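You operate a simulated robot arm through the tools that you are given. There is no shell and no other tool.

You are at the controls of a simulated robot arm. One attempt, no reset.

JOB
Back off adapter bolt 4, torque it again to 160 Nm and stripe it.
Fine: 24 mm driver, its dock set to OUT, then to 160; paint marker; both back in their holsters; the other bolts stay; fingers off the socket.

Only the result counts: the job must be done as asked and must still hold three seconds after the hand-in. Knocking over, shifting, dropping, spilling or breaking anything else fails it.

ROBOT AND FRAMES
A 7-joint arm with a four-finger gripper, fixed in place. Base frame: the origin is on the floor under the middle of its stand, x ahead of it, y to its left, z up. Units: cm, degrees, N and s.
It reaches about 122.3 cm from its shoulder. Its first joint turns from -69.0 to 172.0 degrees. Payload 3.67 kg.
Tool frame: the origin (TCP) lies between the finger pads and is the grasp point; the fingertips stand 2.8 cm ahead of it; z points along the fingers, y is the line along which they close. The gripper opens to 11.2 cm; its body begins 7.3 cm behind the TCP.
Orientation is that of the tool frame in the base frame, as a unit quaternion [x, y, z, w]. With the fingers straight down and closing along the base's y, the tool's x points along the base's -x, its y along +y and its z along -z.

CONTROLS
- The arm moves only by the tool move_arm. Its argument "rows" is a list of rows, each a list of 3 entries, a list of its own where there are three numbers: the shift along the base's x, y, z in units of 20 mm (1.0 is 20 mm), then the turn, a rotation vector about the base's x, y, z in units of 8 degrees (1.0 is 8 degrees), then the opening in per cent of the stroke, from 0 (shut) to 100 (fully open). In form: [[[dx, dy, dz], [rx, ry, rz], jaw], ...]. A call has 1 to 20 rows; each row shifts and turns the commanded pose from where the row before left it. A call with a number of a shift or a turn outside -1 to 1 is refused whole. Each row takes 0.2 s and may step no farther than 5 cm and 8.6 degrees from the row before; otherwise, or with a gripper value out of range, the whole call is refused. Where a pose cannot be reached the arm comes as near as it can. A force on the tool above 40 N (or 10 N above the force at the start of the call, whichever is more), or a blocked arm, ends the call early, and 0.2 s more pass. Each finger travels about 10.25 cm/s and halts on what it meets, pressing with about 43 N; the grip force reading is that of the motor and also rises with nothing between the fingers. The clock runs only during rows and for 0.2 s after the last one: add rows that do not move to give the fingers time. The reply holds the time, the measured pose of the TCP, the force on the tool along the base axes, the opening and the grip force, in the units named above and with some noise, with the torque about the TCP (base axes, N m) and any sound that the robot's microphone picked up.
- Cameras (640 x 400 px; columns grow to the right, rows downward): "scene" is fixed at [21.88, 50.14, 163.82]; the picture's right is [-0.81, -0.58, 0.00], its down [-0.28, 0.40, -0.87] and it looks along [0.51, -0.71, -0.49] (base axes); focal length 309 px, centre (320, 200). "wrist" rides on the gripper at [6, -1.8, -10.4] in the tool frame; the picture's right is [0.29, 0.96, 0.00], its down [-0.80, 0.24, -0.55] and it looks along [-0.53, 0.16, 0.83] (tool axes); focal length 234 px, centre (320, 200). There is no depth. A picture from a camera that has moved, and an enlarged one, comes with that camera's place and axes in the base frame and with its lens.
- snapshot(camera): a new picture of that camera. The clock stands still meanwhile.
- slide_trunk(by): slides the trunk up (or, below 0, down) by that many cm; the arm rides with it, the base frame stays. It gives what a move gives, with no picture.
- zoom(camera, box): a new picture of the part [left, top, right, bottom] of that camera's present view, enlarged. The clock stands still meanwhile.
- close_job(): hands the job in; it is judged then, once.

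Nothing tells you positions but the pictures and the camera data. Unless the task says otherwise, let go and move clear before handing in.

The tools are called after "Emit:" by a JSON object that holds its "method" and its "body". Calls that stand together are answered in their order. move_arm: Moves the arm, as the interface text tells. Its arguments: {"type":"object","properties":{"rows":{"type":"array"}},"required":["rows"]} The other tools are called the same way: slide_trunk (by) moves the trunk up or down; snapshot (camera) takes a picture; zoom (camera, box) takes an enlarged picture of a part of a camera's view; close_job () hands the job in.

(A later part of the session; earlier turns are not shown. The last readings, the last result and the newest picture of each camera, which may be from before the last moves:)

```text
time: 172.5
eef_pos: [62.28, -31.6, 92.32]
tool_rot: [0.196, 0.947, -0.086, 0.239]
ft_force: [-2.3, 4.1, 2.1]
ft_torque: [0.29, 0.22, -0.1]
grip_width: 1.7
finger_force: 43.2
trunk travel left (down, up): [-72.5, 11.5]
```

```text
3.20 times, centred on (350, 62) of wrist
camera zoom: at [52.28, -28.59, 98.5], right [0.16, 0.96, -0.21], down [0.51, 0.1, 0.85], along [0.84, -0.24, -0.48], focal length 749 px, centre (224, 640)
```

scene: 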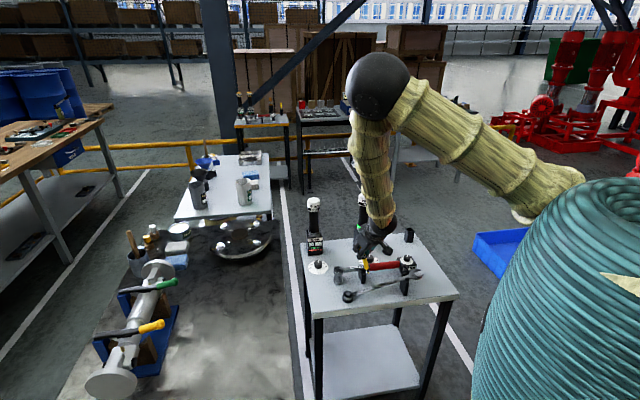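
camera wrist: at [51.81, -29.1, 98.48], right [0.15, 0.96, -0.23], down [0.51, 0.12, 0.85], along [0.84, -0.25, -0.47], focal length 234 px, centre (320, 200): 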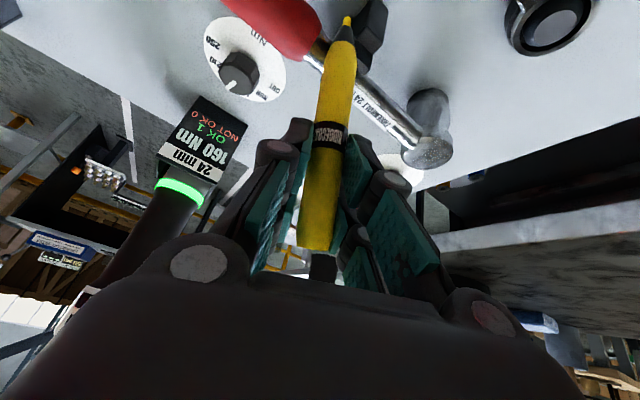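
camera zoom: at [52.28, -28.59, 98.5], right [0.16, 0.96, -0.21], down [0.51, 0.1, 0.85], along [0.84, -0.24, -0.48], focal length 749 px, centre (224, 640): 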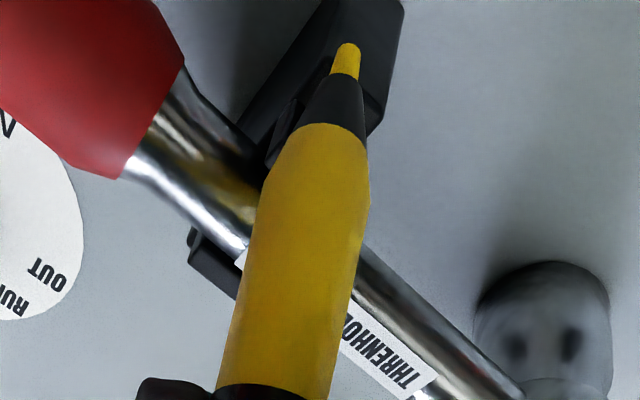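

Emit:
{"method": "move_arm", "body": {"rows": [[[0, 0, 0.3], [0, 0, 0], 5], [[0, 0, 0.5], [0, 0, 0], 5]]}}

Emit:
{"method": "zoom", "body": {"camera": "wrist", "box": [250, 0, 450, 125]}}

Emit:
{"method": "zoom", "body": {"camera": "scene", "box": [300, 180, 470, 310]}}

```text
time: 173.1
eef_pos: [61.15, -32.65, 92.75]
tool_rot: [0.199, 0.948, -0.095, 0.229]
ft_force: [-0.1, 0.3, -0.7]
ft_torque: [-0.02, -0.01, 0.02]
grip_width: 1.67
finger_force: 42.7
trunk travel left (down, up): [-72.5, 11.5]
```

```text
3.20 times, centred on (350, 62) of wrist
camera zoom: at [51.26, -29.58, 99.15], right [0.17, 0.96, -0.22], down [0.53, 0.1, 0.84], along [0.83, -0.26, -0.5], focal length 749 px, centre (224, 640)
```

zoom: 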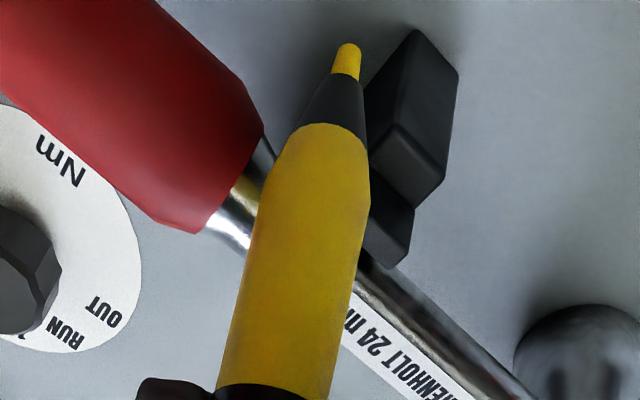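

```text
3.08 times, centred on (385, 245) of scene
camera zoom: at [21.88, 50.14, 163.82], right [-0.81, -0.58, 0.0], down [-0.28, 0.4, -0.87], along [0.51, -0.71, -0.49], focal length 950 px, centre (120, 62)
```

zoom: 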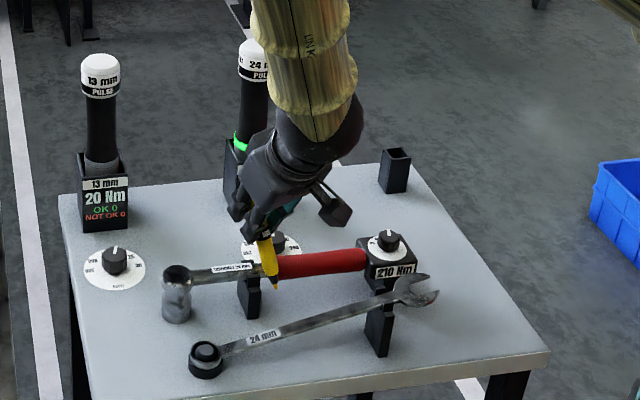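

Free of contact now. Raising well clear.

Emit:
{"method": "move_arm", "body": {"rows": [[[0, 0, 0.6], [0, 0, 0], 5], [[0, 0, 0.8], [0, 0, 0], 5], [[0, 0, 1], [0, 0, 0], 5], [[0, 0, 0], [0, 0, 0], 5]]}}

Emit:
{"method": "zoom", "body": {"camera": "wrist", "box": [200, 0, 500, 190]}}

Emit:
{"method": "zoom", "body": {"camera": "scene", "box": [300, 160, 470, 310]}}

```text
time: 174.0
eef_pos: [57.43, -32.76, 91.72]
tool_rot: [0.196, 0.959, -0.102, 0.175]
ft_force: [0.0, -0.5, -0.7]
ft_torque: [-0.02, -0.03, -0.01]
grip_width: 1.69
finger_force: 42.6
trunk travel left (down, up): [-72.5, 11.5]
stopped in row 4: the arm was blocked; the commanded pose is now the measured one
```

```text
2.11 times, centred on (350, 95) of wrist
camera zoom: at [48.48, -29.64, 99.29], right [0.14, 0.96, -0.23], down [0.62, 0.09, 0.78], along [0.77, -0.26, -0.58], focal length 493 px, centre (257, 421)
```

zoom: 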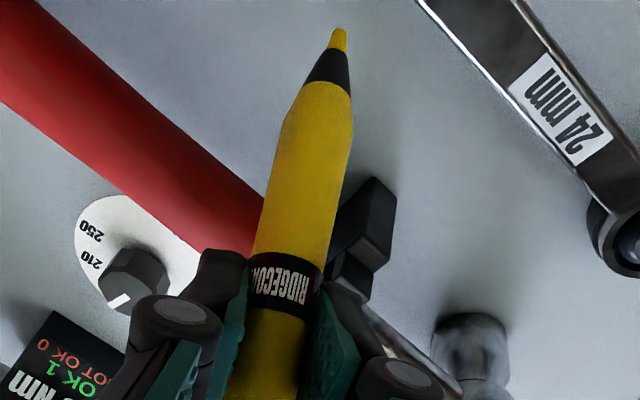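

```text
2.67 times, centred on (385, 235) of scene
camera zoom: at [21.88, 50.14, 163.82], right [-0.81, -0.58, 0.0], down [-0.28, 0.4, -0.87], along [0.51, -0.71, -0.49], focal length 824 px, centre (147, 107)
```

zoom: 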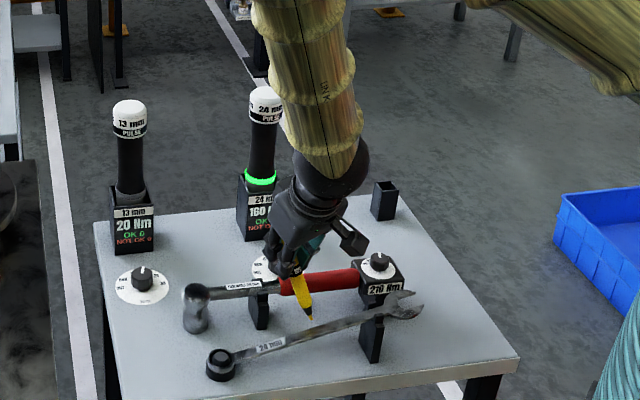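

The hand is inside the arm's minimum reach, so "up" is blocked. Sliding the trunk up lifts the whole arm without changing its joints, so I'll do that.

Emit:
{"method": "slide_trunk", "body": {"by": 11}}

Emit:
{"method": "zoom", "body": {"camera": "scene", "box": [290, 140, 470, 310]}}

Emit:
{"method": "snapshot", "body": {"camera": "wrist"}}

```text
time: 175.5
eef_pos: [57.64, -32.68, 102.89]
tool_rot: [0.195, 0.959, -0.103, 0.176]
ft_force: [0.2, 0.4, -0.9]
ft_torque: [-0.01, 0.04, 0.01]
grip_width: 1.66
finger_force: 42.7
trunk travel left (down, up): [-83.5, 0.5]
```

```text
2.35 times, centred on (380, 225) of scene
camera zoom: at [21.88, 50.14, 163.82], right [-0.81, -0.58, 0.0], down [-0.28, 0.4, -0.87], along [0.51, -0.71, -0.49], focal length 727 px, centre (179, 141)
```

zoom: 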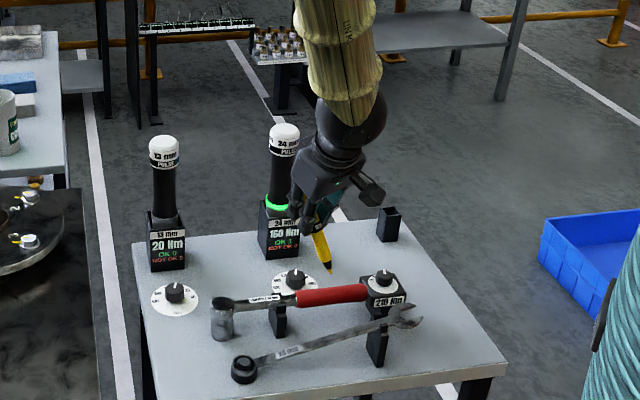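

```text
taken
camera wrist: at [48.54, -29.61, 110.35], right [0.14, 0.96, -0.23], down [0.62, 0.09, 0.78], along [0.77, -0.26, -0.58], focal length 234 px, centre (320, 200)
```

wrist: 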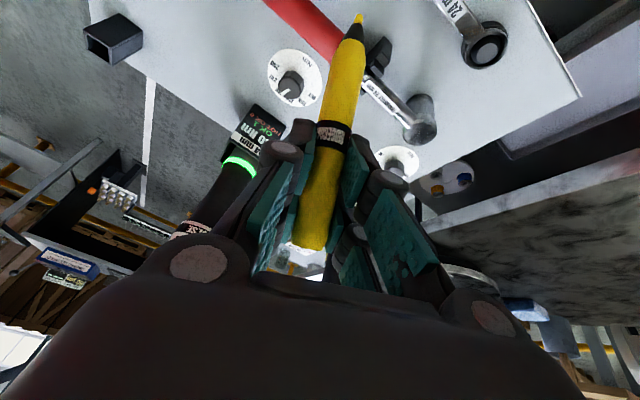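

Clear above the table, and the wrench, spanner and drivers look in place. Moving outward in +x (small batch first).

Emit:
{"method": "move_arm", "body": {"rows": [[[1, 0.3, 0], [0, 0, 0], 5], [[1, 0.3, 0], [0, 0, 0], 5], [[1, 0.3, 0], [0, 0, 0], 5], [[0, 0, 0], [0, 0, 0], 5]]}}

```text
time: 176.5
eef_pos: [63.24, -31.39, 102.65]
tool_rot: [0.206, 0.958, -0.099, 0.172]
ft_force: [0.1, -0.5, -0.1]
ft_torque: [0.01, -0.01, -0.01]
grip_width: 1.7
finger_force: 43.0
trunk travel left (down, up): [-83.5, 0.5]
```

Emit:
{"method": "move_arm", "body": {"rows": [[[1, 1, 0.2], [0, 0, 0], 5], [[1, 1, 0.2], [0, 0, 0], 5], [[1, 1, 0.2], [0, 0, 0], 5], [[1, 1, 0.2], [0, 0, 0], 5], [[1, 1, 0], [0, 0, 0], 5], [[1, 1, 0], [0, 0, 0], 5], [[1, 1, 0], [0, 0, 0], 5], [[1, 1, 0], [0, 0, 0], 5], [[1, 1, 0], [0, 0, 0], 5], [[0, 0, 0], [0, 0, 0], 5]]}}

Emit:
{"method": "snapshot", "body": {"camera": "wrist"}}

Emit:
{"method": "zoom", "body": {"camera": "scene", "box": [300, 200, 460, 310]}}

Emit:
{"method": "snapshot", "body": {"camera": "scene"}}

```text
time: 178.7
eef_pos: [81.68, -12.96, 104.63]
tool_rot: [0.194, 0.96, -0.103, 0.177]
ft_force: [0.2, 1.1, -0.7]
ft_torque: [-0.03, -0.04, 0.03]
grip_width: 1.72
finger_force: 43.4
trunk travel left (down, up): [-83.5, 0.5]
```

```text
taken
camera wrist: at [72.62, -9.84, 112.05], right [0.14, 0.96, -0.23], down [0.62, 0.1, 0.78], along [0.77, -0.25, -0.58], focal length 234 px, centre (320, 200)
```

wrist: 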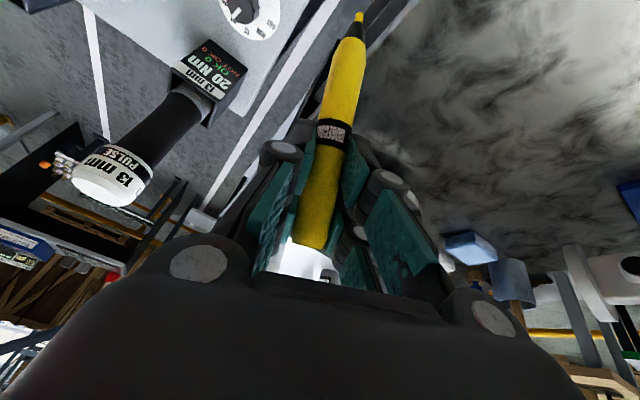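

```text
3.64 times, centred on (380, 255) of scene
camera zoom: at [21.88, 50.14, 163.82], right [-0.81, -0.58, 0.0], down [-0.28, 0.4, -0.87], along [0.51, -0.71, -0.49], focal length 1123 px, centre (102, 0)
```

zoom: 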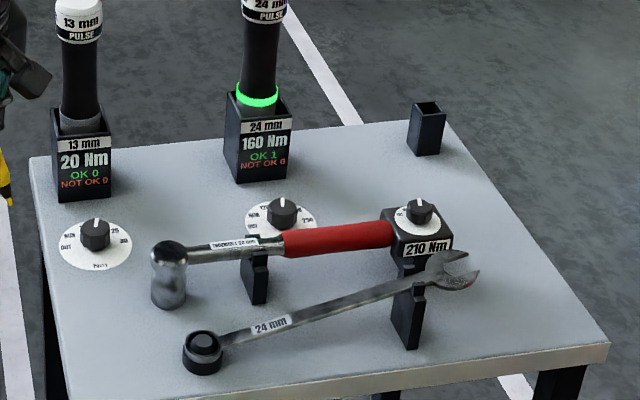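

```text
taken
```

scene: 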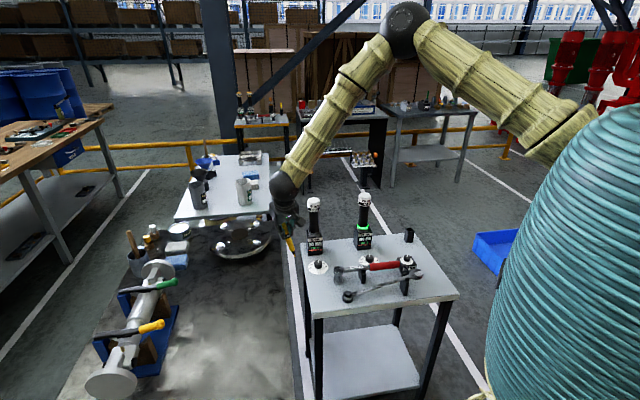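

The table items match their original image positions. Now I'll turn the hand so the marker hangs vertical with the hand facing +x.

Emit:
{"method": "move_arm", "body": {"rows": [[[0, 0, 0.2], [0.022, -0.762, 0.639], 5], [[0, 0, 0.2], [0.022, -0.762, 0.639], 5], [[0, 0, 0], [0.022, -0.762, 0.639], 5], [[0, 0, 0], [0.022, -0.762, 0.639], 5], [[0, 0, 0], [0.022, -0.762, 0.639], 5], [[0, 0, 0], [0, 0, 0], 5]]}}

Emit:
{"method": "snapshot", "body": {"camera": "wrist"}}

Emit:
{"method": "zoom", "body": {"camera": "scene", "box": [250, 160, 330, 270]}}

```text
time: 180.1
eef_pos: [81.71, -12.72, 105.34]
tool_rot: [0.0, 0.899, 0.0, 0.438]
ft_force: [0.5, 0.5, -1.6]
ft_torque: [0.0, 0.0, 0.0]
grip_width: 1.67
finger_force: 43.2
trunk travel left (down, up): [-83.5, 0.5]
```

```text
taken
camera wrist: at [69.66, -14.62, 107.01], right [-0.18, 0.96, -0.23], down [0.06, 0.24, 0.97], along [0.98, 0.16, -0.1], focal length 234 px, centre (320, 200)
```

wrist: 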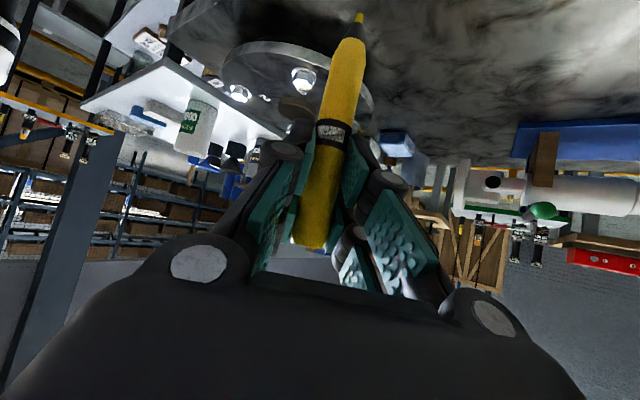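

```text
3.64 times, centred on (290, 215) of scene
camera zoom: at [21.88, 50.14, 163.82], right [-0.81, -0.58, 0.0], down [-0.28, 0.4, -0.87], along [0.51, -0.71, -0.49], focal length 1123 px, centre (429, 146)
```

zoom: 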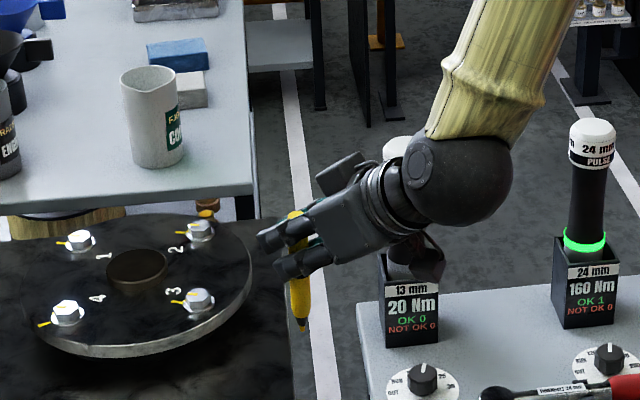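

The marker is vertical with its tip triangulated at about TCP + (0.2, -0.1, -10.35). Zooming for precision.

Emit:
{"method": "zoom", "body": {"camera": "wrist", "box": [328, 0, 392, 40]}}

Emit:
{"method": "zoom", "body": {"camera": "scene", "box": [274, 235, 298, 255]}}

```text
10.00 times, centred on (360, 20) of wrist
camera zoom: at [69.66, -14.62, 107.01], right [-0.18, 0.96, -0.23], down [0.06, 0.24, 0.97], along [0.98, 0.16, -0.1], focal length 2342 px, centre (-80, 2000)
```

zoom: 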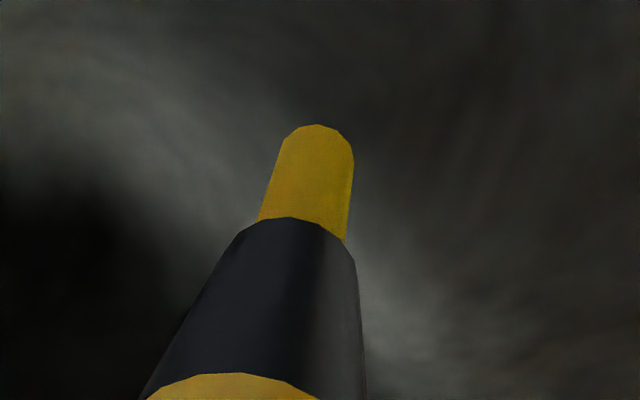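

```text
16.00 times, centred on (286, 245) of scene
camera zoom: at [21.88, 50.14, 163.82], right [-0.81, -0.58, 0.0], down [-0.28, 0.4, -0.87], along [0.51, -0.71, -0.49], focal length 4941 px, centre (864, -520)
```

zoom: 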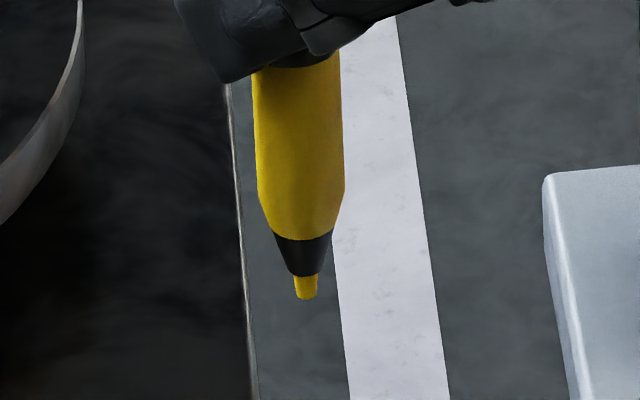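

Tip is at TCP + (0.4, 0, -10.7). Now a close look at bolt 4 to plan the stripe.

Emit:
{"method": "zoom", "body": {"camera": "scene", "box": [214, 236, 242, 254]}}

Emit:
{"method": "zoom", "body": {"camera": "scene", "box": [205, 212, 285, 262]}}

```text
16.00 times, centred on (228, 245) of scene
camera zoom: at [21.88, 50.14, 163.82], right [-0.81, -0.58, 0.0], down [-0.28, 0.4, -0.87], along [0.51, -0.71, -0.49], focal length 4941 px, centre (1792, -520)
```

zoom: 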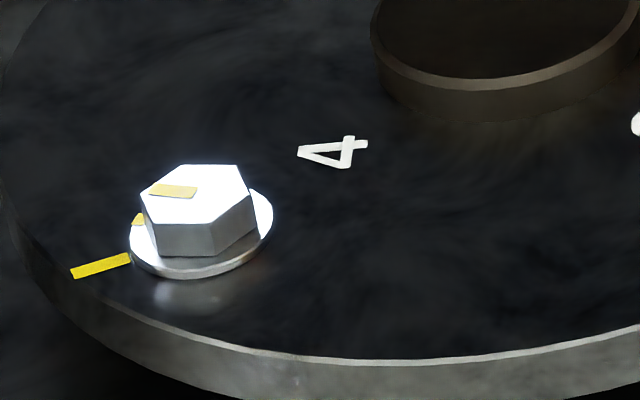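

```text
8.00 times, centred on (245, 237) of scene
camera zoom: at [21.88, 50.14, 163.82], right [-0.81, -0.58, 0.0], down [-0.28, 0.4, -0.87], along [0.51, -0.71, -0.49], focal length 2470 px, centre (920, -96)
```

zoom: 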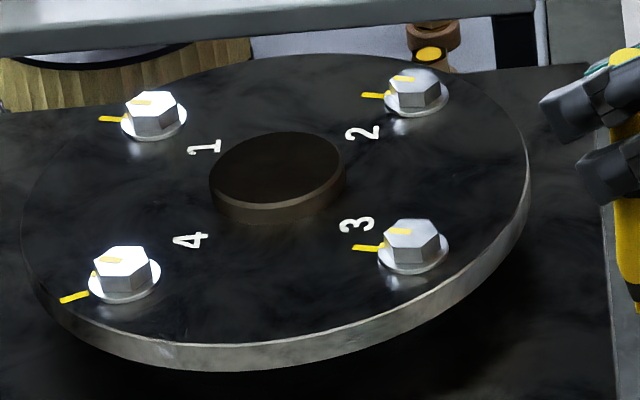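

I'll stripe from the head's middle toward -x across the flange onto the plate, where there is no old paint. Moving the tip above bolt 4 first.

Emit:
{"method": "move_arm", "body": {"rows": [[[1, 0.25, 0], [0, 0, 0], 5], [[1, 0.25, 0], [0, 0, 0], 5], [[1, 0.25, 0], [0, 0, 0], 5], [[1, 0.25, 0], [0, 0, 0], 5], [[1, 0.25, 0], [0, 0, 0], 5], [[1, 0.25, 0], [0, 0, 0], 5], [[1, 0.25, 0], [0, 0, 0], 5], [[1, 0.25, 0], [0, 0, 0], 5], [[1, 0.25, 0], [0, 0, 0], 5], [[1, 0.25, 0], [0, 0, 0], 5], [[1, 0.25, 0], [0, 0, 0], 5], [[1, 0.25, 0], [0, 0, 0], 5], [[1, 0.25, 0], [0, 0, 0], 5], [[0.9, 0.27, 0], [0, 0, 0], 5], [[0, 0, 0], [0, 0, 0], 5]]}}

Emit:
{"method": "zoom", "body": {"camera": "scene", "box": [210, 215, 250, 255]}}

Emit:
{"method": "snapshot", "body": {"camera": "wrist"}}

```text
time: 183.3
eef_pos: [109.42, -5.88, 105.45]
tool_rot: [0.0, 0.899, 0.0, 0.437]
ft_force: [0.0, 0.1, 0.3]
ft_torque: [-0.01, 0.01, 0.02]
grip_width: 1.71
finger_force: 42.8
trunk travel left (down, up): [-83.5, 0.5]
```

```text
10.00 times, centred on (230, 235) of scene
camera zoom: at [21.88, 50.14, 163.82], right [-0.81, -0.58, 0.0], down [-0.28, 0.4, -0.87], along [0.51, -0.71, -0.49], focal length 3088 px, centre (1220, -150)
```

zoom: 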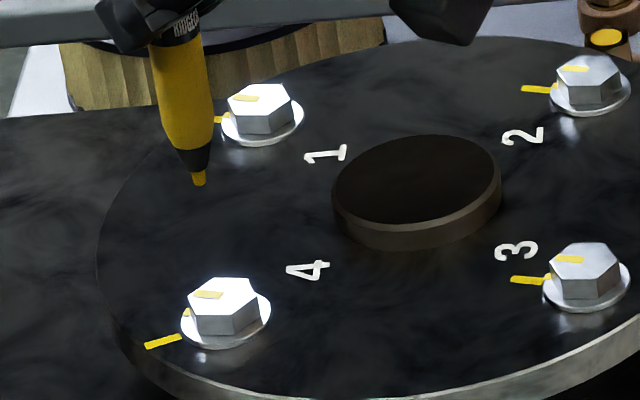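

```text
taken
camera wrist: at [97.42, -7.68, 107.09], right [-0.18, 0.96, -0.23], down [0.06, 0.24, 0.97], along [0.98, 0.16, -0.1], focal length 234 px, centre (320, 200)
```

wrist: 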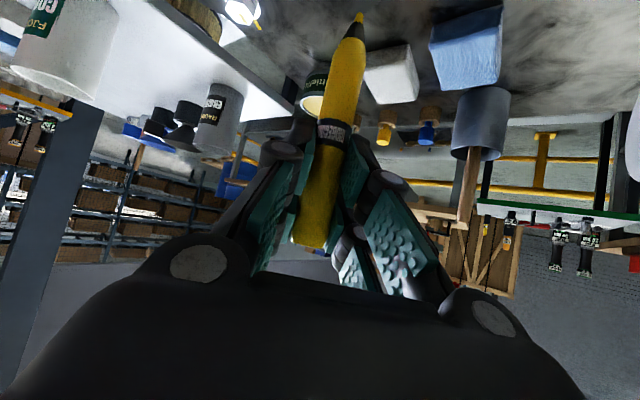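

The tip is right over the head centre. Lowering to about 1 cm above it.

Emit:
{"method": "move_arm", "body": {"rows": [[[0, 0, -0.7], [0, 0, 0], 5], [[0, 0, -0.7], [0, 0, 0], 5], [[0, 0, -0.6], [0, 0, 0], 5], [[0, 0, -0.2], [0, 0, 0], 5], [[0, 0, 0], [0, 0, 0], 5]]}}

Emit:
{"method": "zoom", "body": {"camera": "scene", "box": [214, 232, 242, 254]}}

```text
time: 184.5
eef_pos: [109.46, -5.86, 100.96]
tool_rot: [0.001, 0.899, 0.0, 0.437]
ft_force: [-0.6, 0.2, -0.5]
ft_torque: [0.03, 0.0, 0.04]
grip_width: 1.69
finger_force: 43.3
trunk travel left (down, up): [-83.5, 0.5]
```

```text
16.00 times, centred on (228, 243) of scene
camera zoom: at [21.88, 50.14, 163.82], right [-0.81, -0.58, 0.0], down [-0.28, 0.4, -0.87], along [0.51, -0.71, -0.49], focal length 4941 px, centre (1792, -488)
```

zoom: 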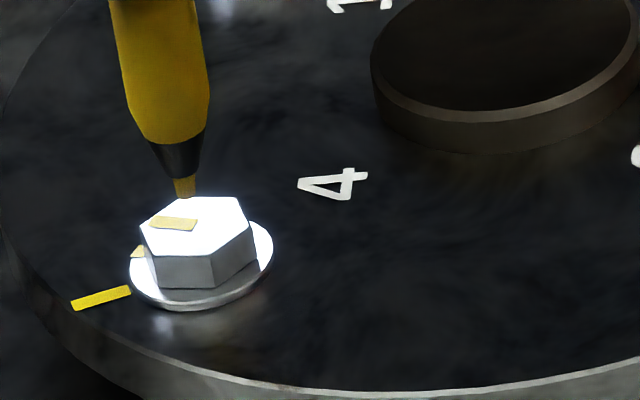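

Emit:
{"method": "move_arm", "body": {"rows": [[[-0.04, -0.03, -0.2], [0, 0, 0], 5], [[0, 0, -0.1], [0, 0, 0], 5], [[0, 0, 0], [0, 0, 0], 5]]}}

Emit:
{"method": "zoom", "body": {"camera": "scene", "box": [214, 232, 242, 254]}}

```text
time: 185.3
eef_pos: [109.46, -5.82, 100.3]
tool_rot: [0.001, 0.899, 0.0, 0.438]
ft_force: [0.3, -0.3, -0.2]
ft_torque: [-0.02, -0.03, 0.02]
grip_width: 1.67
finger_force: 42.9
trunk travel left (down, up): [-83.5, 0.5]
```

```text
16.00 times, centred on (228, 243) of scene
camera zoom: at [21.88, 50.14, 163.82], right [-0.81, -0.58, 0.0], down [-0.28, 0.4, -0.87], along [0.51, -0.71, -0.49], focal length 4941 px, centre (1792, -488)
```

zoom: 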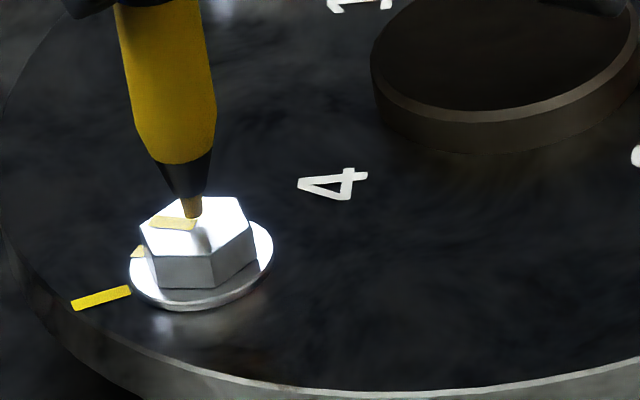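

Emit:
{"method": "move_arm", "body": {"rows": [[[0, 0, -0.1], [0, 0, 0], 5], [[0, 0, -0.04], [0, 0, 0], 5], [[0, 0, 0], [0, 0, 0], 5]]}}

Emit:
{"method": "zoom", "body": {"camera": "scene", "box": [214, 232, 242, 254]}}

```text
time: 186.1
eef_pos: [109.4, -5.79, 100.33]
tool_rot: [0.001, 0.899, -0.001, 0.438]
ft_force: [1.8, -0.3, 9.1]
ft_torque: [0.0, -0.19, -0.04]
grip_width: 1.65
finger_force: 43.0
trunk travel left (down, up): [-83.5, 0.5]
```

```text
16.00 times, centred on (228, 243) of scene
camera zoom: at [21.88, 50.14, 163.82], right [-0.81, -0.58, 0.0], down [-0.28, 0.4, -0.87], along [0.51, -0.71, -0.49], focal length 4941 px, centre (1792, -488)
```

zoom: 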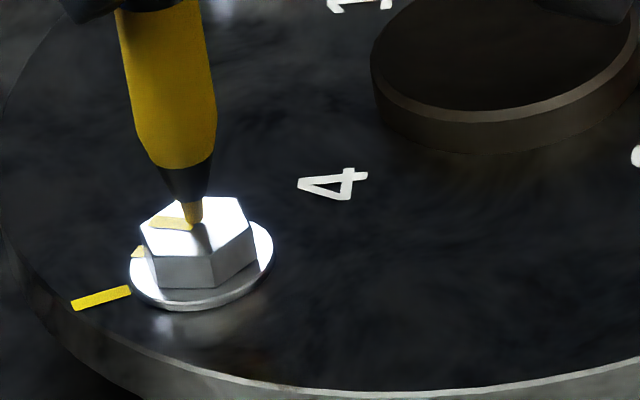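

Contact with the head (about 9 N). Easing slightly and drawing toward -x across the head.

Emit:
{"method": "move_arm", "body": {"rows": [[[0, 0, 0.03], [0, 0, 0], 5], [[-0.1, 0, 0], [0, 0, 0], 5], [[-0.1, 0, 0], [0, 0, 0], 5], [[-0.1, 0, 0], [0, 0, 0], 5]]}}

Emit:
{"method": "zoom", "body": {"camera": "scene", "box": [214, 232, 242, 254]}}

```text
time: 187.1
eef_pos: [108.79, -5.66, 100.25]
tool_rot: [0.0, 0.899, 0.0, 0.439]
ft_force: [2.3, 0.4, 12.0]
ft_torque: [0.0, -0.32, 0.02]
grip_width: 1.69
finger_force: 42.6
trunk travel left (down, up): [-83.5, 0.5]
```

```text
16.00 times, centred on (228, 243) of scene
camera zoom: at [21.88, 50.14, 163.82], right [-0.81, -0.58, 0.0], down [-0.28, 0.4, -0.87], along [0.51, -0.71, -0.49], focal length 4941 px, centre (1792, -488)
```

zoom: 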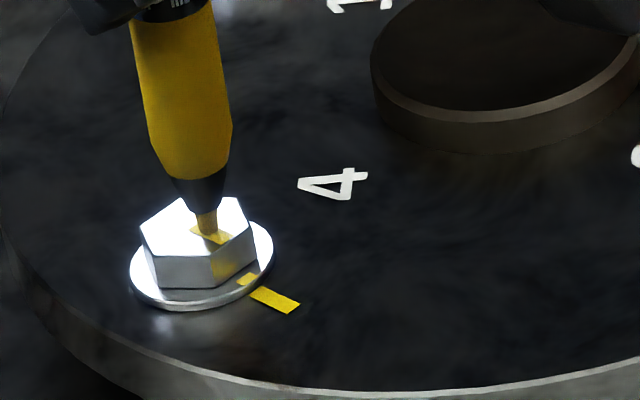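

A complete new stripe appeared — head, flange and plate — and the broken old one is gone. Lifting off to inspect.

Emit:
{"method": "move_arm", "body": {"rows": [[[0, 0, 0.3], [0, 0, 0], 5], [[0, 0, 0.8], [0, 0, 0], 5], [[0, 0, 1], [0, 0, 0], 5], [[0, 0, 1], [0, 0, 0], 5], [[0, 0, 0], [0, 0, 0], 5]]}}

Emit:
{"method": "zoom", "body": {"camera": "scene", "box": [214, 232, 242, 254]}}

Emit:
{"method": "zoom", "body": {"camera": "scene", "box": [205, 212, 285, 262]}}

```text
time: 188.3
eef_pos: [108.73, -5.87, 106.26]
tool_rot: [0.0, 0.9, 0.0, 0.437]
ft_force: [-0.1, 0.0, 0.3]
ft_torque: [0.01, 0.02, 0.01]
grip_width: 1.65
finger_force: 42.9
trunk travel left (down, up): [-83.5, 0.5]
```

```text
16.00 times, centred on (228, 243) of scene
camera zoom: at [21.88, 50.14, 163.82], right [-0.81, -0.58, 0.0], down [-0.28, 0.4, -0.87], along [0.51, -0.71, -0.49], focal length 4941 px, centre (1792, -488)
```

zoom: 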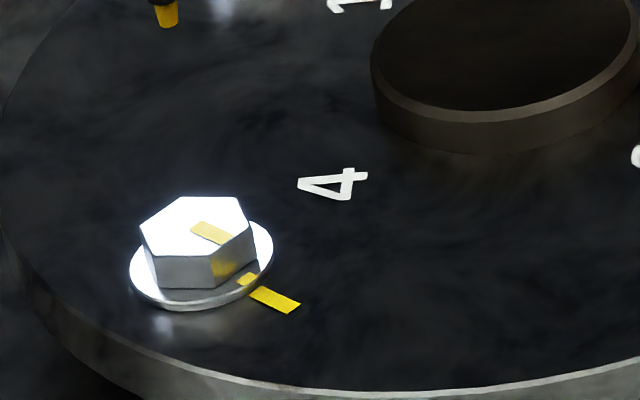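

```text
8.00 times, centred on (245, 237) of scene
camera zoom: at [21.88, 50.14, 163.82], right [-0.81, -0.58, 0.0], down [-0.28, 0.4, -0.87], along [0.51, -0.71, -0.49], focal length 2470 px, centre (920, -96)
```

zoom: 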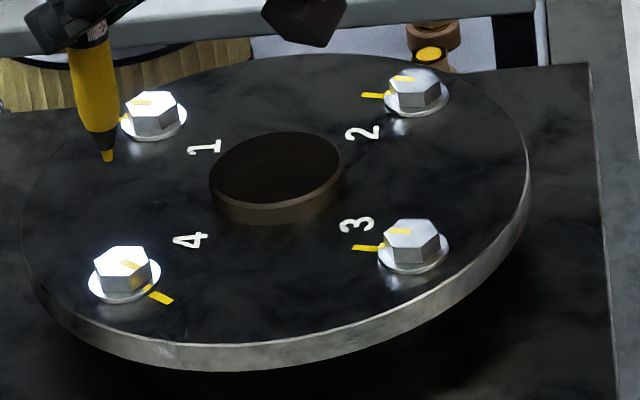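

The stripe is clean and continuous across head, flange and plate. Now the marker goes back, this time high over the drivers and well away from the body. First straight up.

Emit:
{"method": "move_arm", "body": {"rows": [[[0, 0, 1], [0, 0, 0], 5], [[0, 0, 1], [0, 0, 0], 5], [[0, 0, 1], [0, 0, 0], 5], [[0, 0, 1], [0, 0, 0], 5], [[0, 0, 1], [0, 0, 0], 5], [[0, 0, 1], [0, 0, 0], 5], [[0, 0, 0], [0, 0, 0], 5]]}}

```text
time: 189.9
eef_pos: [108.87, -5.8, 118.35]
tool_rot: [0.001, 0.9, -0.001, 0.437]
ft_force: [0.5, -0.3, -0.2]
ft_torque: [0.0, 0.03, 0.01]
grip_width: 1.68
finger_force: 43.1
trunk travel left (down, up): [-83.5, 0.5]
```

Emit:
{"method": "move_arm", "body": {"rows": [[[-0.34, -0.98, 0], [0, 0, -0.1875], 5], [[-0.34, -0.98, 0], [0, 0, -0.1875], 5], [[-0.34, -0.98, 0], [0, 0, -0.1875], 5], [[-0.34, -0.98, 0], [0, 0, -0.1875], 5], [[-0.34, -0.98, 0], [0, 0, -0.1875], 5], [[-0.34, -0.98, 0], [0, 0, -0.1875], 5], [[-0.34, -0.98, 0], [0, 0, -0.1875], 5], [[-0.34, -0.98, 0], [0, 0, -0.1875], 5], [[-0.34, -0.98, 0], [0, 0, -0.1875], 5], [[-0.34, -0.98, 0], [0, 0, -0.1875], 5], [[0, 0, 0], [0, 0, 0], 5]]}}

```text
time: 192.3
eef_pos: [102.12, -25.36, 118.36]
tool_rot: [0.119, 0.891, -0.059, 0.434]
ft_force: [-0.5, 0.6, 0.2]
ft_torque: [0.01, -0.02, 0.01]
grip_width: 1.68
finger_force: 42.8
trunk travel left (down, up): [-83.5, 0.5]
```

The arm is following as commanded. Continuing along the outer path.

Emit:
{"method": "move_arm", "body": {"rows": [[[-0.34, -0.98, 0], [0, 0, -0.1875], 5], [[-0.34, -0.98, 0], [0, 0, -0.1875], 5], [[-0.34, -0.98, 0], [0, 0, -0.1875], 5], [[-0.34, -0.98, 0], [0, 0, -0.1875], 5], [[-0.34, -0.98, 0], [0, 0, -0.1875], 5], [[-0.34, -0.98, 0], [0, 0, -0.1875], 5], [[-0.34, -0.98, 0], [0, 0, -0.1875], 5], [[-0.34, -0.98, 0], [0, 0, -0.1875], 5], [[-0.34, -0.98, 0], [0, 0, -0.1875], 5], [[-0.34, -0.98, 0], [0, 0, -0.1875], 5], [[0, 0, 0], [0, 0, 0], 5]]}}

```text
time: 194.7
eef_pos: [95.25, -45.07, 118.39]
tool_rot: [0.233, 0.868, -0.114, 0.422]
ft_force: [-0.1, -0.3, 0.0]
ft_torque: [0.02, -0.01, -0.02]
grip_width: 1.69
finger_force: 43.2
trunk travel left (down, up): [-83.5, 0.5]
```

Emit:
{"method": "move_arm", "body": {"rows": [[[-1, -0.95, 0], [0, 0, -0.1875], 5], [[-1, -0.95, 0], [0, 0, -0.1875], 5], [[-1, -0.95, 0], [0, 0, -0.1875], 5], [[-1, -0.95, 0], [0, 0, -0.1875], 5], [[-1, -0.95, 0], [0, 0, -0.1875], 5], [[-1, -0.95, 0], [0, 0, -0.1875], 5], [[-1, -0.95, 0], [0, 0, -0.1875], 5], [[-1, -0.95, 0], [0, 0, -0.1875], 5], [[-1, -0.95, 0], [0, 0, -0.1875], 5], [[-1, -0.95, 0], [0, 0, -0.1875], 5], [[0, 0, 0], [0, 0, 0], 5]]}}

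```text
time: 197.1
eef_pos: [75.25, -63.95, 118.31]
tool_rot: [0.345, 0.83, -0.169, 0.404]
ft_force: [-0.4, 0.2, -0.4]
ft_torque: [0.02, -0.01, 0.0]
grip_width: 1.68
finger_force: 43.2
trunk travel left (down, up): [-83.5, 0.5]
```

Emit:
{"method": "move_arm", "body": {"rows": [[[-1, -0.12, 0], [0, 0, 0], 5], [[-1, -0.12, 0], [0, 0, 0], 5], [[-1, -0.12, 0], [0, 0, 0], 5], [[-1, -0.12, 0], [0, 0, 0], 5], [[-1, -0.12, 0], [0, 0, 0], 5], [[-1, -0.12, 0], [0, 0, 0], 5], [[-1, -0.12, 0], [0, 0, 0], 5], [[-1, -0.12, -0.3], [0, 0, 0], 5], [[-1, -0.12, -1], [0, 0, 0], 5], [[-0.97, -0.12, -1], [0, 0, 0], 5], [[0, 0, -1], [0, 0, 0], 5], [[0, 0, -1], [0, 0, 0], 5], [[0, 0, -1], [0, 0, 0], 5], [[0, 0, 0], [0, 0, 0], 5]]}}

Emit:
{"method": "snapshot", "body": {"camera": "wrist"}}

Emit:
{"method": "zoom", "body": {"camera": "scene", "box": [380, 190, 440, 250]}}

```text
time: 200.1
eef_pos: [55.26, -66.57, 107.86]
tool_rot: [0.345, 0.83, -0.168, 0.404]
ft_force: [0.4, 0.3, -0.5]
ft_torque: [0.0, 0.02, 0.01]
grip_width: 1.7
finger_force: 43.1
trunk travel left (down, up): [-83.5, 0.5]
```

```text
taken
camera wrist: at [45.53, -59.44, 109.5], right [0.55, 0.8, -0.23], down [0.21, 0.13, 0.97], along [0.81, -0.58, -0.1], focal length 234 px, centre (320, 200)
```

wrist: 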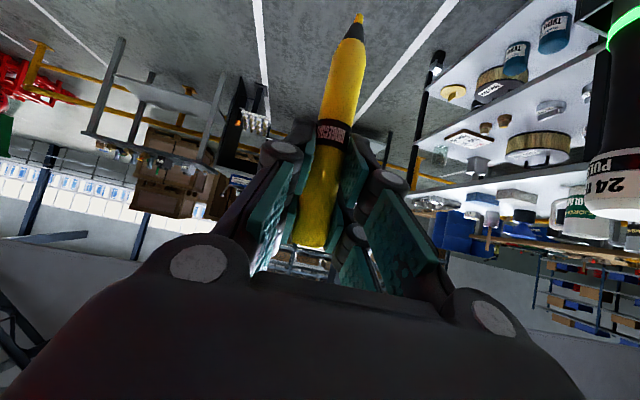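

```text
6.67 times, centred on (410, 220) of scene
camera zoom: at [21.88, 50.14, 163.82], right [-0.81, -0.58, 0.0], down [-0.28, 0.4, -0.87], along [0.51, -0.71, -0.49], focal length 2059 px, centre (-280, 67)
```

zoom: 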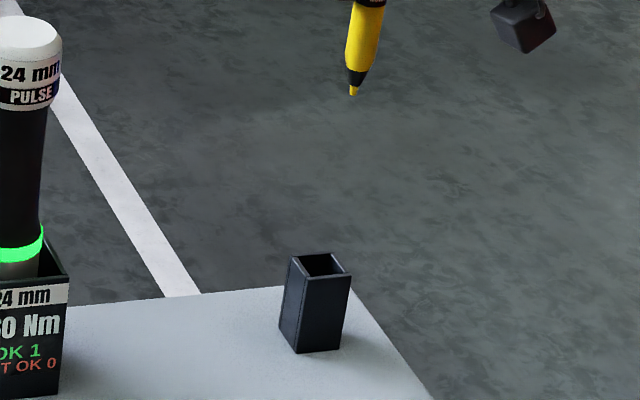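

The tip is about 2 mm off the holster's axis. Correcting and lowering to just above the opening.

Emit:
{"method": "move_arm", "body": {"rows": [[[0.06, 0.085, -0.8], [0, 0, 0], 5], [[0, 0, -0.9], [0, 0, 0], 5], [[0, 0, -0.9], [0, 0, 0], 5], [[0, 0, -0.9], [0, 0, 0], 5], [[0, 0, -0.9], [0, 0, 0], 5], [[0, 0, -0.9], [0, 0, 0], 5], [[0, 0, 0], [0, 0, 0], 5]]}}

Emit:
{"method": "snapshot", "body": {"camera": "wrist"}}

Emit:
{"method": "zoom", "body": {"camera": "scene", "box": [390, 210, 430, 250]}}

```text
time: 201.7
eef_pos: [55.29, -66.21, 97.02]
tool_rot: [0.345, 0.83, -0.168, 0.405]
ft_force: [-0.5, 0.2, -0.2]
ft_torque: [0.04, -0.05, 0.0]
grip_width: 1.68
finger_force: 43.5
trunk travel left (down, up): [-83.5, 0.5]
```

```text
taken
camera wrist: at [45.58, -59.18, 98.79], right [0.55, 0.8, -0.23], down [0.21, 0.13, 0.97], along [0.81, -0.58, -0.1], focal length 234 px, centre (320, 200)
```

wrist: 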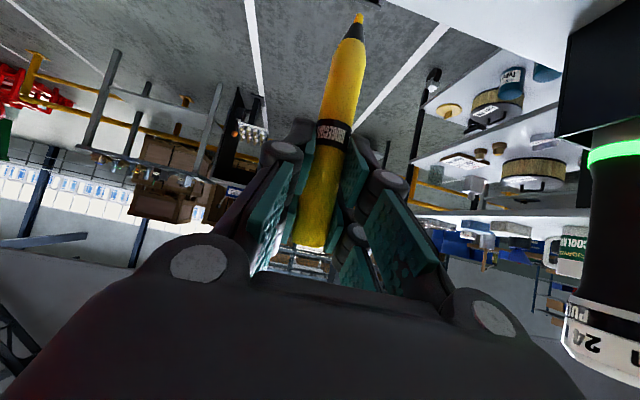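

```text
10.00 times, centred on (410, 230) of scene
camera zoom: at [21.88, 50.14, 163.82], right [-0.81, -0.58, 0.0], down [-0.28, 0.4, -0.87], along [0.51, -0.71, -0.49], focal length 3088 px, centre (-580, -100)
```

zoom: 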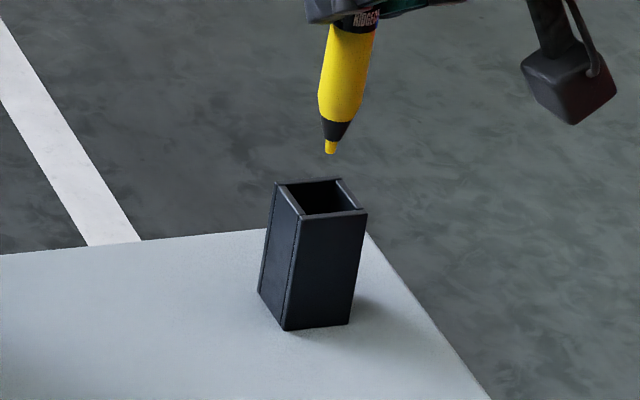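

Well aligned with the opening. Lowering in.

Emit:
{"method": "move_arm", "body": {"rows": [[[0, 0, -0.5], [0, 0, 0], 5], [[0, 0, -0.5], [0, 0, 0], 5], [[0, 0, -0.5], [0, 0, 0], 5], [[0, 0, -0.4], [0, 0, 0], 5], [[0, 0, 0], [0, 0, 0], 5]]}}

Emit:
{"method": "zoom", "body": {"camera": "scene", "box": [390, 210, 430, 250]}}

```text
time: 202.9
eef_pos: [55.37, -66.22, 93.24]
tool_rot: [0.345, 0.831, -0.167, 0.404]
ft_force: [0.8, -0.2, -0.7]
ft_torque: [0.01, -0.01, 0.0]
grip_width: 1.67
finger_force: 43.2
trunk travel left (down, up): [-83.5, 0.5]
```

```text
10.00 times, centred on (410, 230) of scene
camera zoom: at [21.88, 50.14, 163.82], right [-0.81, -0.58, 0.0], down [-0.28, 0.4, -0.87], along [0.51, -0.71, -0.49], focal length 3088 px, centre (-580, -100)
```

zoom: 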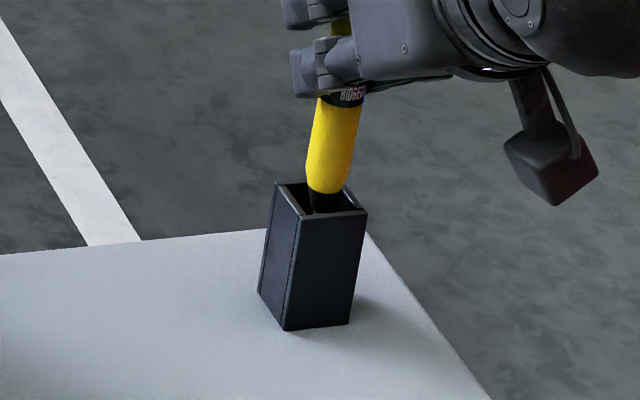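

Emit:
{"method": "move_arm", "body": {"rows": [[[0.03, 0.02, -0.4], [0, 0, 0], 5], [[0, 0, -0.4], [0, 0, 0], 5], [[0, 0, -0.4], [0, 0, 0], 5], [[0, 0, -0.3], [0, 0, 0], 5], [[0, 0, 0], [0, 0, 0], 5]]}}

Emit:
{"method": "zoom", "body": {"camera": "scene", "box": [390, 210, 430, 250]}}

```text
time: 204.1
eef_pos: [55.44, -66.16, 90.4]
tool_rot: [0.345, 0.83, -0.168, 0.404]
ft_force: [0.2, 0.8, 0.0]
ft_torque: [0.02, -0.01, 0.0]
grip_width: 1.67
finger_force: 43.3
trunk travel left (down, up): [-83.5, 0.5]
```

```text
10.00 times, centred on (410, 230) of scene
camera zoom: at [21.88, 50.14, 163.82], right [-0.81, -0.58, 0.0], down [-0.28, 0.4, -0.87], along [0.51, -0.71, -0.49], focal length 3088 px, centre (-580, -100)
```

zoom: 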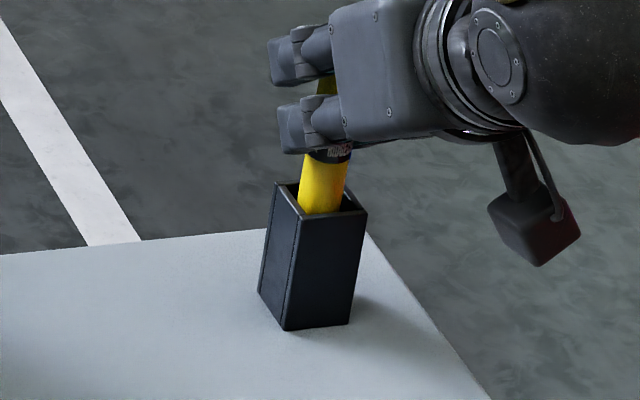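

Emit:
{"method": "move_arm", "body": {"rows": [[[0, 0, -0.2], [0, 0, 0], 5], [[0, 0, -0.2], [0, 0, 0], 5], [[0, 0, -0.15], [0, 0, 0], 5], [[0, 0, 0], [0, 0, 0], 5]]}}

```text
time: 205.1
eef_pos: [55.45, -66.19, 89.2]
tool_rot: [0.344, 0.831, -0.168, 0.404]
ft_force: [0.0, -0.2, -0.3]
ft_torque: [0.03, -0.02, 0.01]
grip_width: 1.68
finger_force: 43.1
trunk travel left (down, up): [-83.5, 0.5]
```

Emit:
{"method": "move_arm", "body": {"rows": [[[0, 0, -0.1], [0, 0, 0], 5], [[0, 0, -0.1], [0, 0, 0], 5], [[0, 0, 0], [0, 0, 0], 5]]}}

Emit:
{"method": "zoom", "body": {"camera": "scene", "box": [390, 210, 430, 250]}}

```text
time: 205.9
eef_pos: [55.5, -66.27, 88.69]
tool_rot: [0.345, 0.83, -0.168, 0.404]
ft_force: [-0.3, 0.3, -0.6]
ft_torque: [0.01, 0.04, 0.05]
grip_width: 1.66
finger_force: 43.6
trunk travel left (down, up): [-83.5, 0.5]
```

```text
10.00 times, centred on (410, 230) of scene
camera zoom: at [21.88, 50.14, 163.82], right [-0.81, -0.58, 0.0], down [-0.28, 0.4, -0.87], along [0.51, -0.71, -0.49], focal length 3088 px, centre (-580, -100)
```

zoom: 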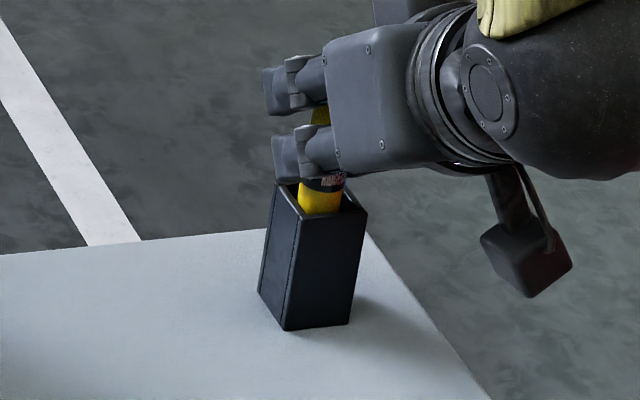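

Emit:
{"method": "move_arm", "body": {"rows": [[[0, 0, -0.06], [0, 0, 0], 5], [[0, 0, -0.06], [0, 0, 0], 5], [[0, 0, 0], [0, 0, 0], 5]]}}

```text
time: 206.7
eef_pos: [55.41, -66.29, 88.59]
tool_rot: [0.345, 0.831, -0.168, 0.404]
ft_force: [-0.6, 0.4, -0.8]
ft_torque: [0.02, 0.04, 0.0]
grip_width: 1.67
finger_force: 43.2
trunk travel left (down, up): [-83.5, 0.5]
```

Emit:
{"method": "move_arm", "body": {"rows": [[[0, 0, -0.08], [0, 0, 0], 5], [[0, 0, -0.06], [0, 0, 0], 5], [[0, 0, 0], [0, 0, 0], 5]]}}

Emit:
{"method": "zoom", "body": {"camera": "scene", "box": [390, 210, 430, 250]}}

```text
time: 207.5
eef_pos: [55.47, -66.18, 88.46]
tool_rot: [0.344, 0.83, -0.168, 0.405]
ft_force: [1.1, -2.5, 16.2]
ft_torque: [-0.22, -0.12, 0.0]
grip_width: 1.67
finger_force: 43.1
trunk travel left (down, up): [-83.5, 0.5]
```

```text
10.00 times, centred on (410, 230) of scene
camera zoom: at [21.88, 50.14, 163.82], right [-0.81, -0.58, 0.0], down [-0.28, 0.4, -0.87], along [0.51, -0.71, -0.49], focal length 3088 px, centre (-580, -100)
```

zoom: 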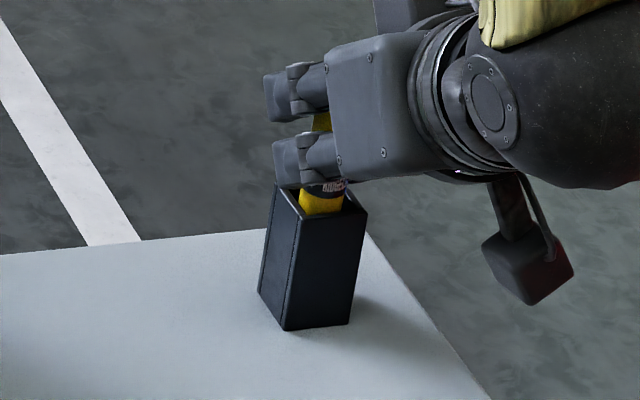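

Seated on the holster floor (band at its original height). Relieving and opening.

Emit:
{"method": "move_arm", "body": {"rows": [[[0, 0, 0.08], [0, 0, 0], 5], [[0, 0, 0], [0, 0, 0], 20], [[0, 0, 0], [0, 0, 0], 35], [[0, 0, 0], [0, 0, 0], 50], [[0, 0, 0], [0, 0, 0], 50]]}}

Emit:
{"method": "snapshot", "body": {"camera": "wrist"}}

Emit:
{"method": "zoom", "body": {"camera": "scene", "box": [390, 210, 430, 250]}}

```text
time: 208.7
eef_pos: [55.36, -66.32, 88.56]
tool_rot: [0.344, 0.831, -0.167, 0.404]
ft_force: [-0.1, 0.9, 0.1]
ft_torque: [0.0, -0.01, -0.01]
grip_width: 5.65
finger_force: 0.0
trunk travel left (down, up): [-83.5, 0.5]
```

```text
taken
camera wrist: at [45.64, -59.19, 90.15], right [0.55, 0.8, -0.23], down [0.21, 0.13, 0.97], along [0.81, -0.58, -0.1], focal length 234 px, centre (320, 200)
```

wrist: 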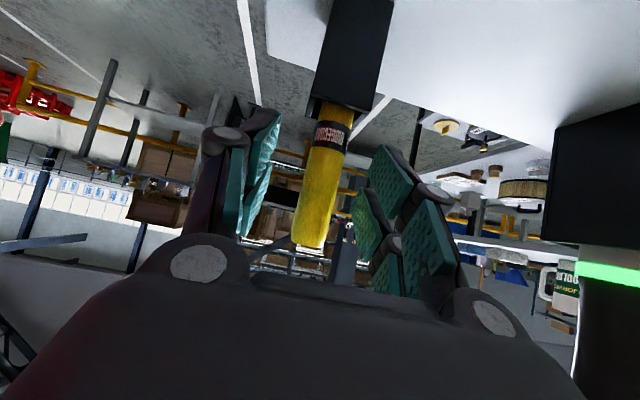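

```text
10.00 times, centred on (410, 230) of scene
camera zoom: at [21.88, 50.14, 163.82], right [-0.81, -0.58, 0.0], down [-0.28, 0.4, -0.87], along [0.51, -0.71, -0.49], focal length 3088 px, centre (-580, -100)
```

zoom: 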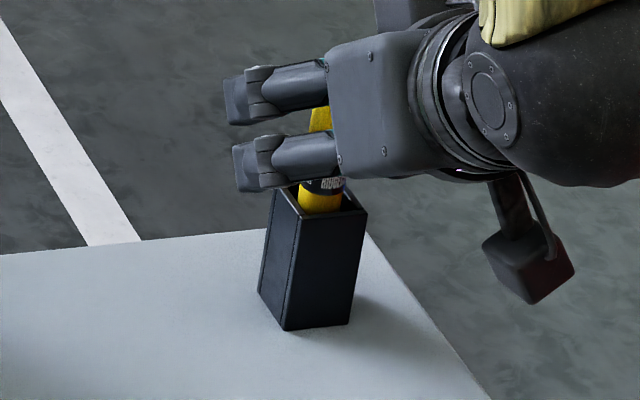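

Released; the marker stands in its holster. Retreating along the finger direction, then up.

Emit:
{"method": "move_arm", "body": {"rows": [[[-0.39, 0.39, 0.43], [0, 0, 0], 50], [[-0.39, 0.39, 0.43], [0, 0, 0], 50], [[-0.39, 0.39, 0.43], [0, 0, 0], 50], [[-0.39, 0.39, 0.43], [0, 0, 0], 50], [[-0.39, 0.39, 0.43], [0, 0, 0], 50], [[0, 0, 0], [0, 0, 0], 50]]}}

Emit:
{"method": "move_arm", "body": {"rows": [[[0.2, 0, 0.8], [0, 0, 0], 50], [[0.2, 0, 0.8], [0, 0, 0], 50], [[0.2, 0, 0.8], [0, 0, 0], 50], [[0.2, 0, 0.8], [0, 0, 0], 50], [[0, 0, 0.8], [0, 0, 0], 50], [[0, 0, 0.8], [0, 0, 0], 50], [[0, 0, 0], [0, 0, 0], 50]]}}

Emit:
{"method": "snapshot", "body": {"camera": "scene"}}

Emit:
{"method": "zoom", "body": {"camera": "scene", "box": [290, 180, 460, 310]}}

```text
time: 210.1
eef_pos: [51.41, -62.39, 92.65]
tool_rot: [0.345, 0.83, -0.168, 0.404]
ft_force: [0.7, -0.6, 0.2]
ft_torque: [-0.03, 0.02, 0.04]
grip_width: 5.59
finger_force: 0.0
trunk travel left (down, up): [-83.5, 0.5]
```

```text
time: 211.7
eef_pos: [53.2, -62.49, 102.15]
tool_rot: [0.345, 0.831, -0.167, 0.404]
ft_force: [0.2, 0.0, 0.3]
ft_torque: [0.03, 0.04, -0.01]
grip_width: 5.57
finger_force: 0.0
trunk travel left (down, up): [-83.5, 0.5]
```

```text
taken
```

scene: 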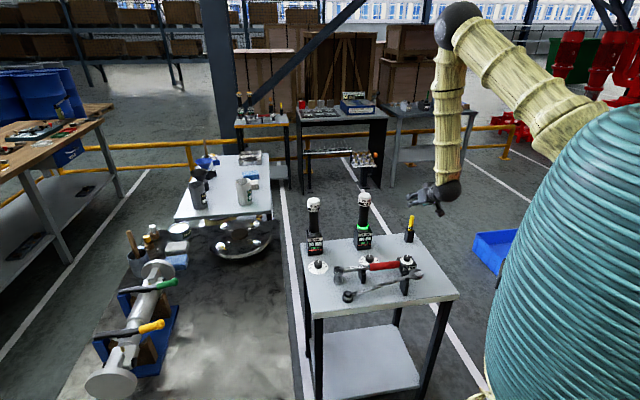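

```text
3.08 times, centred on (375, 245) of scene
camera zoom: at [21.88, 50.14, 163.82], right [-0.81, -0.58, 0.0], down [-0.28, 0.4, -0.87], along [0.51, -0.71, -0.49], focal length 950 px, centre (151, 62)
```

zoom: 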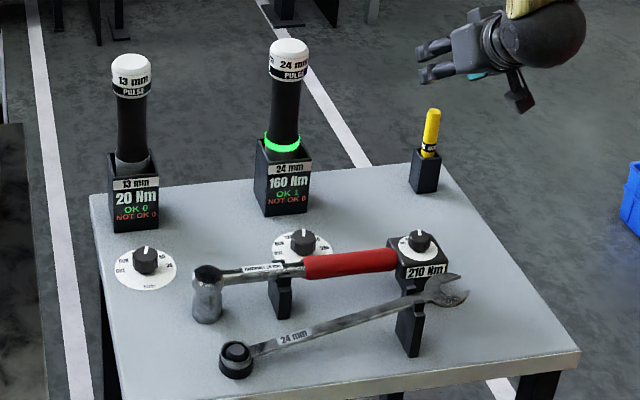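

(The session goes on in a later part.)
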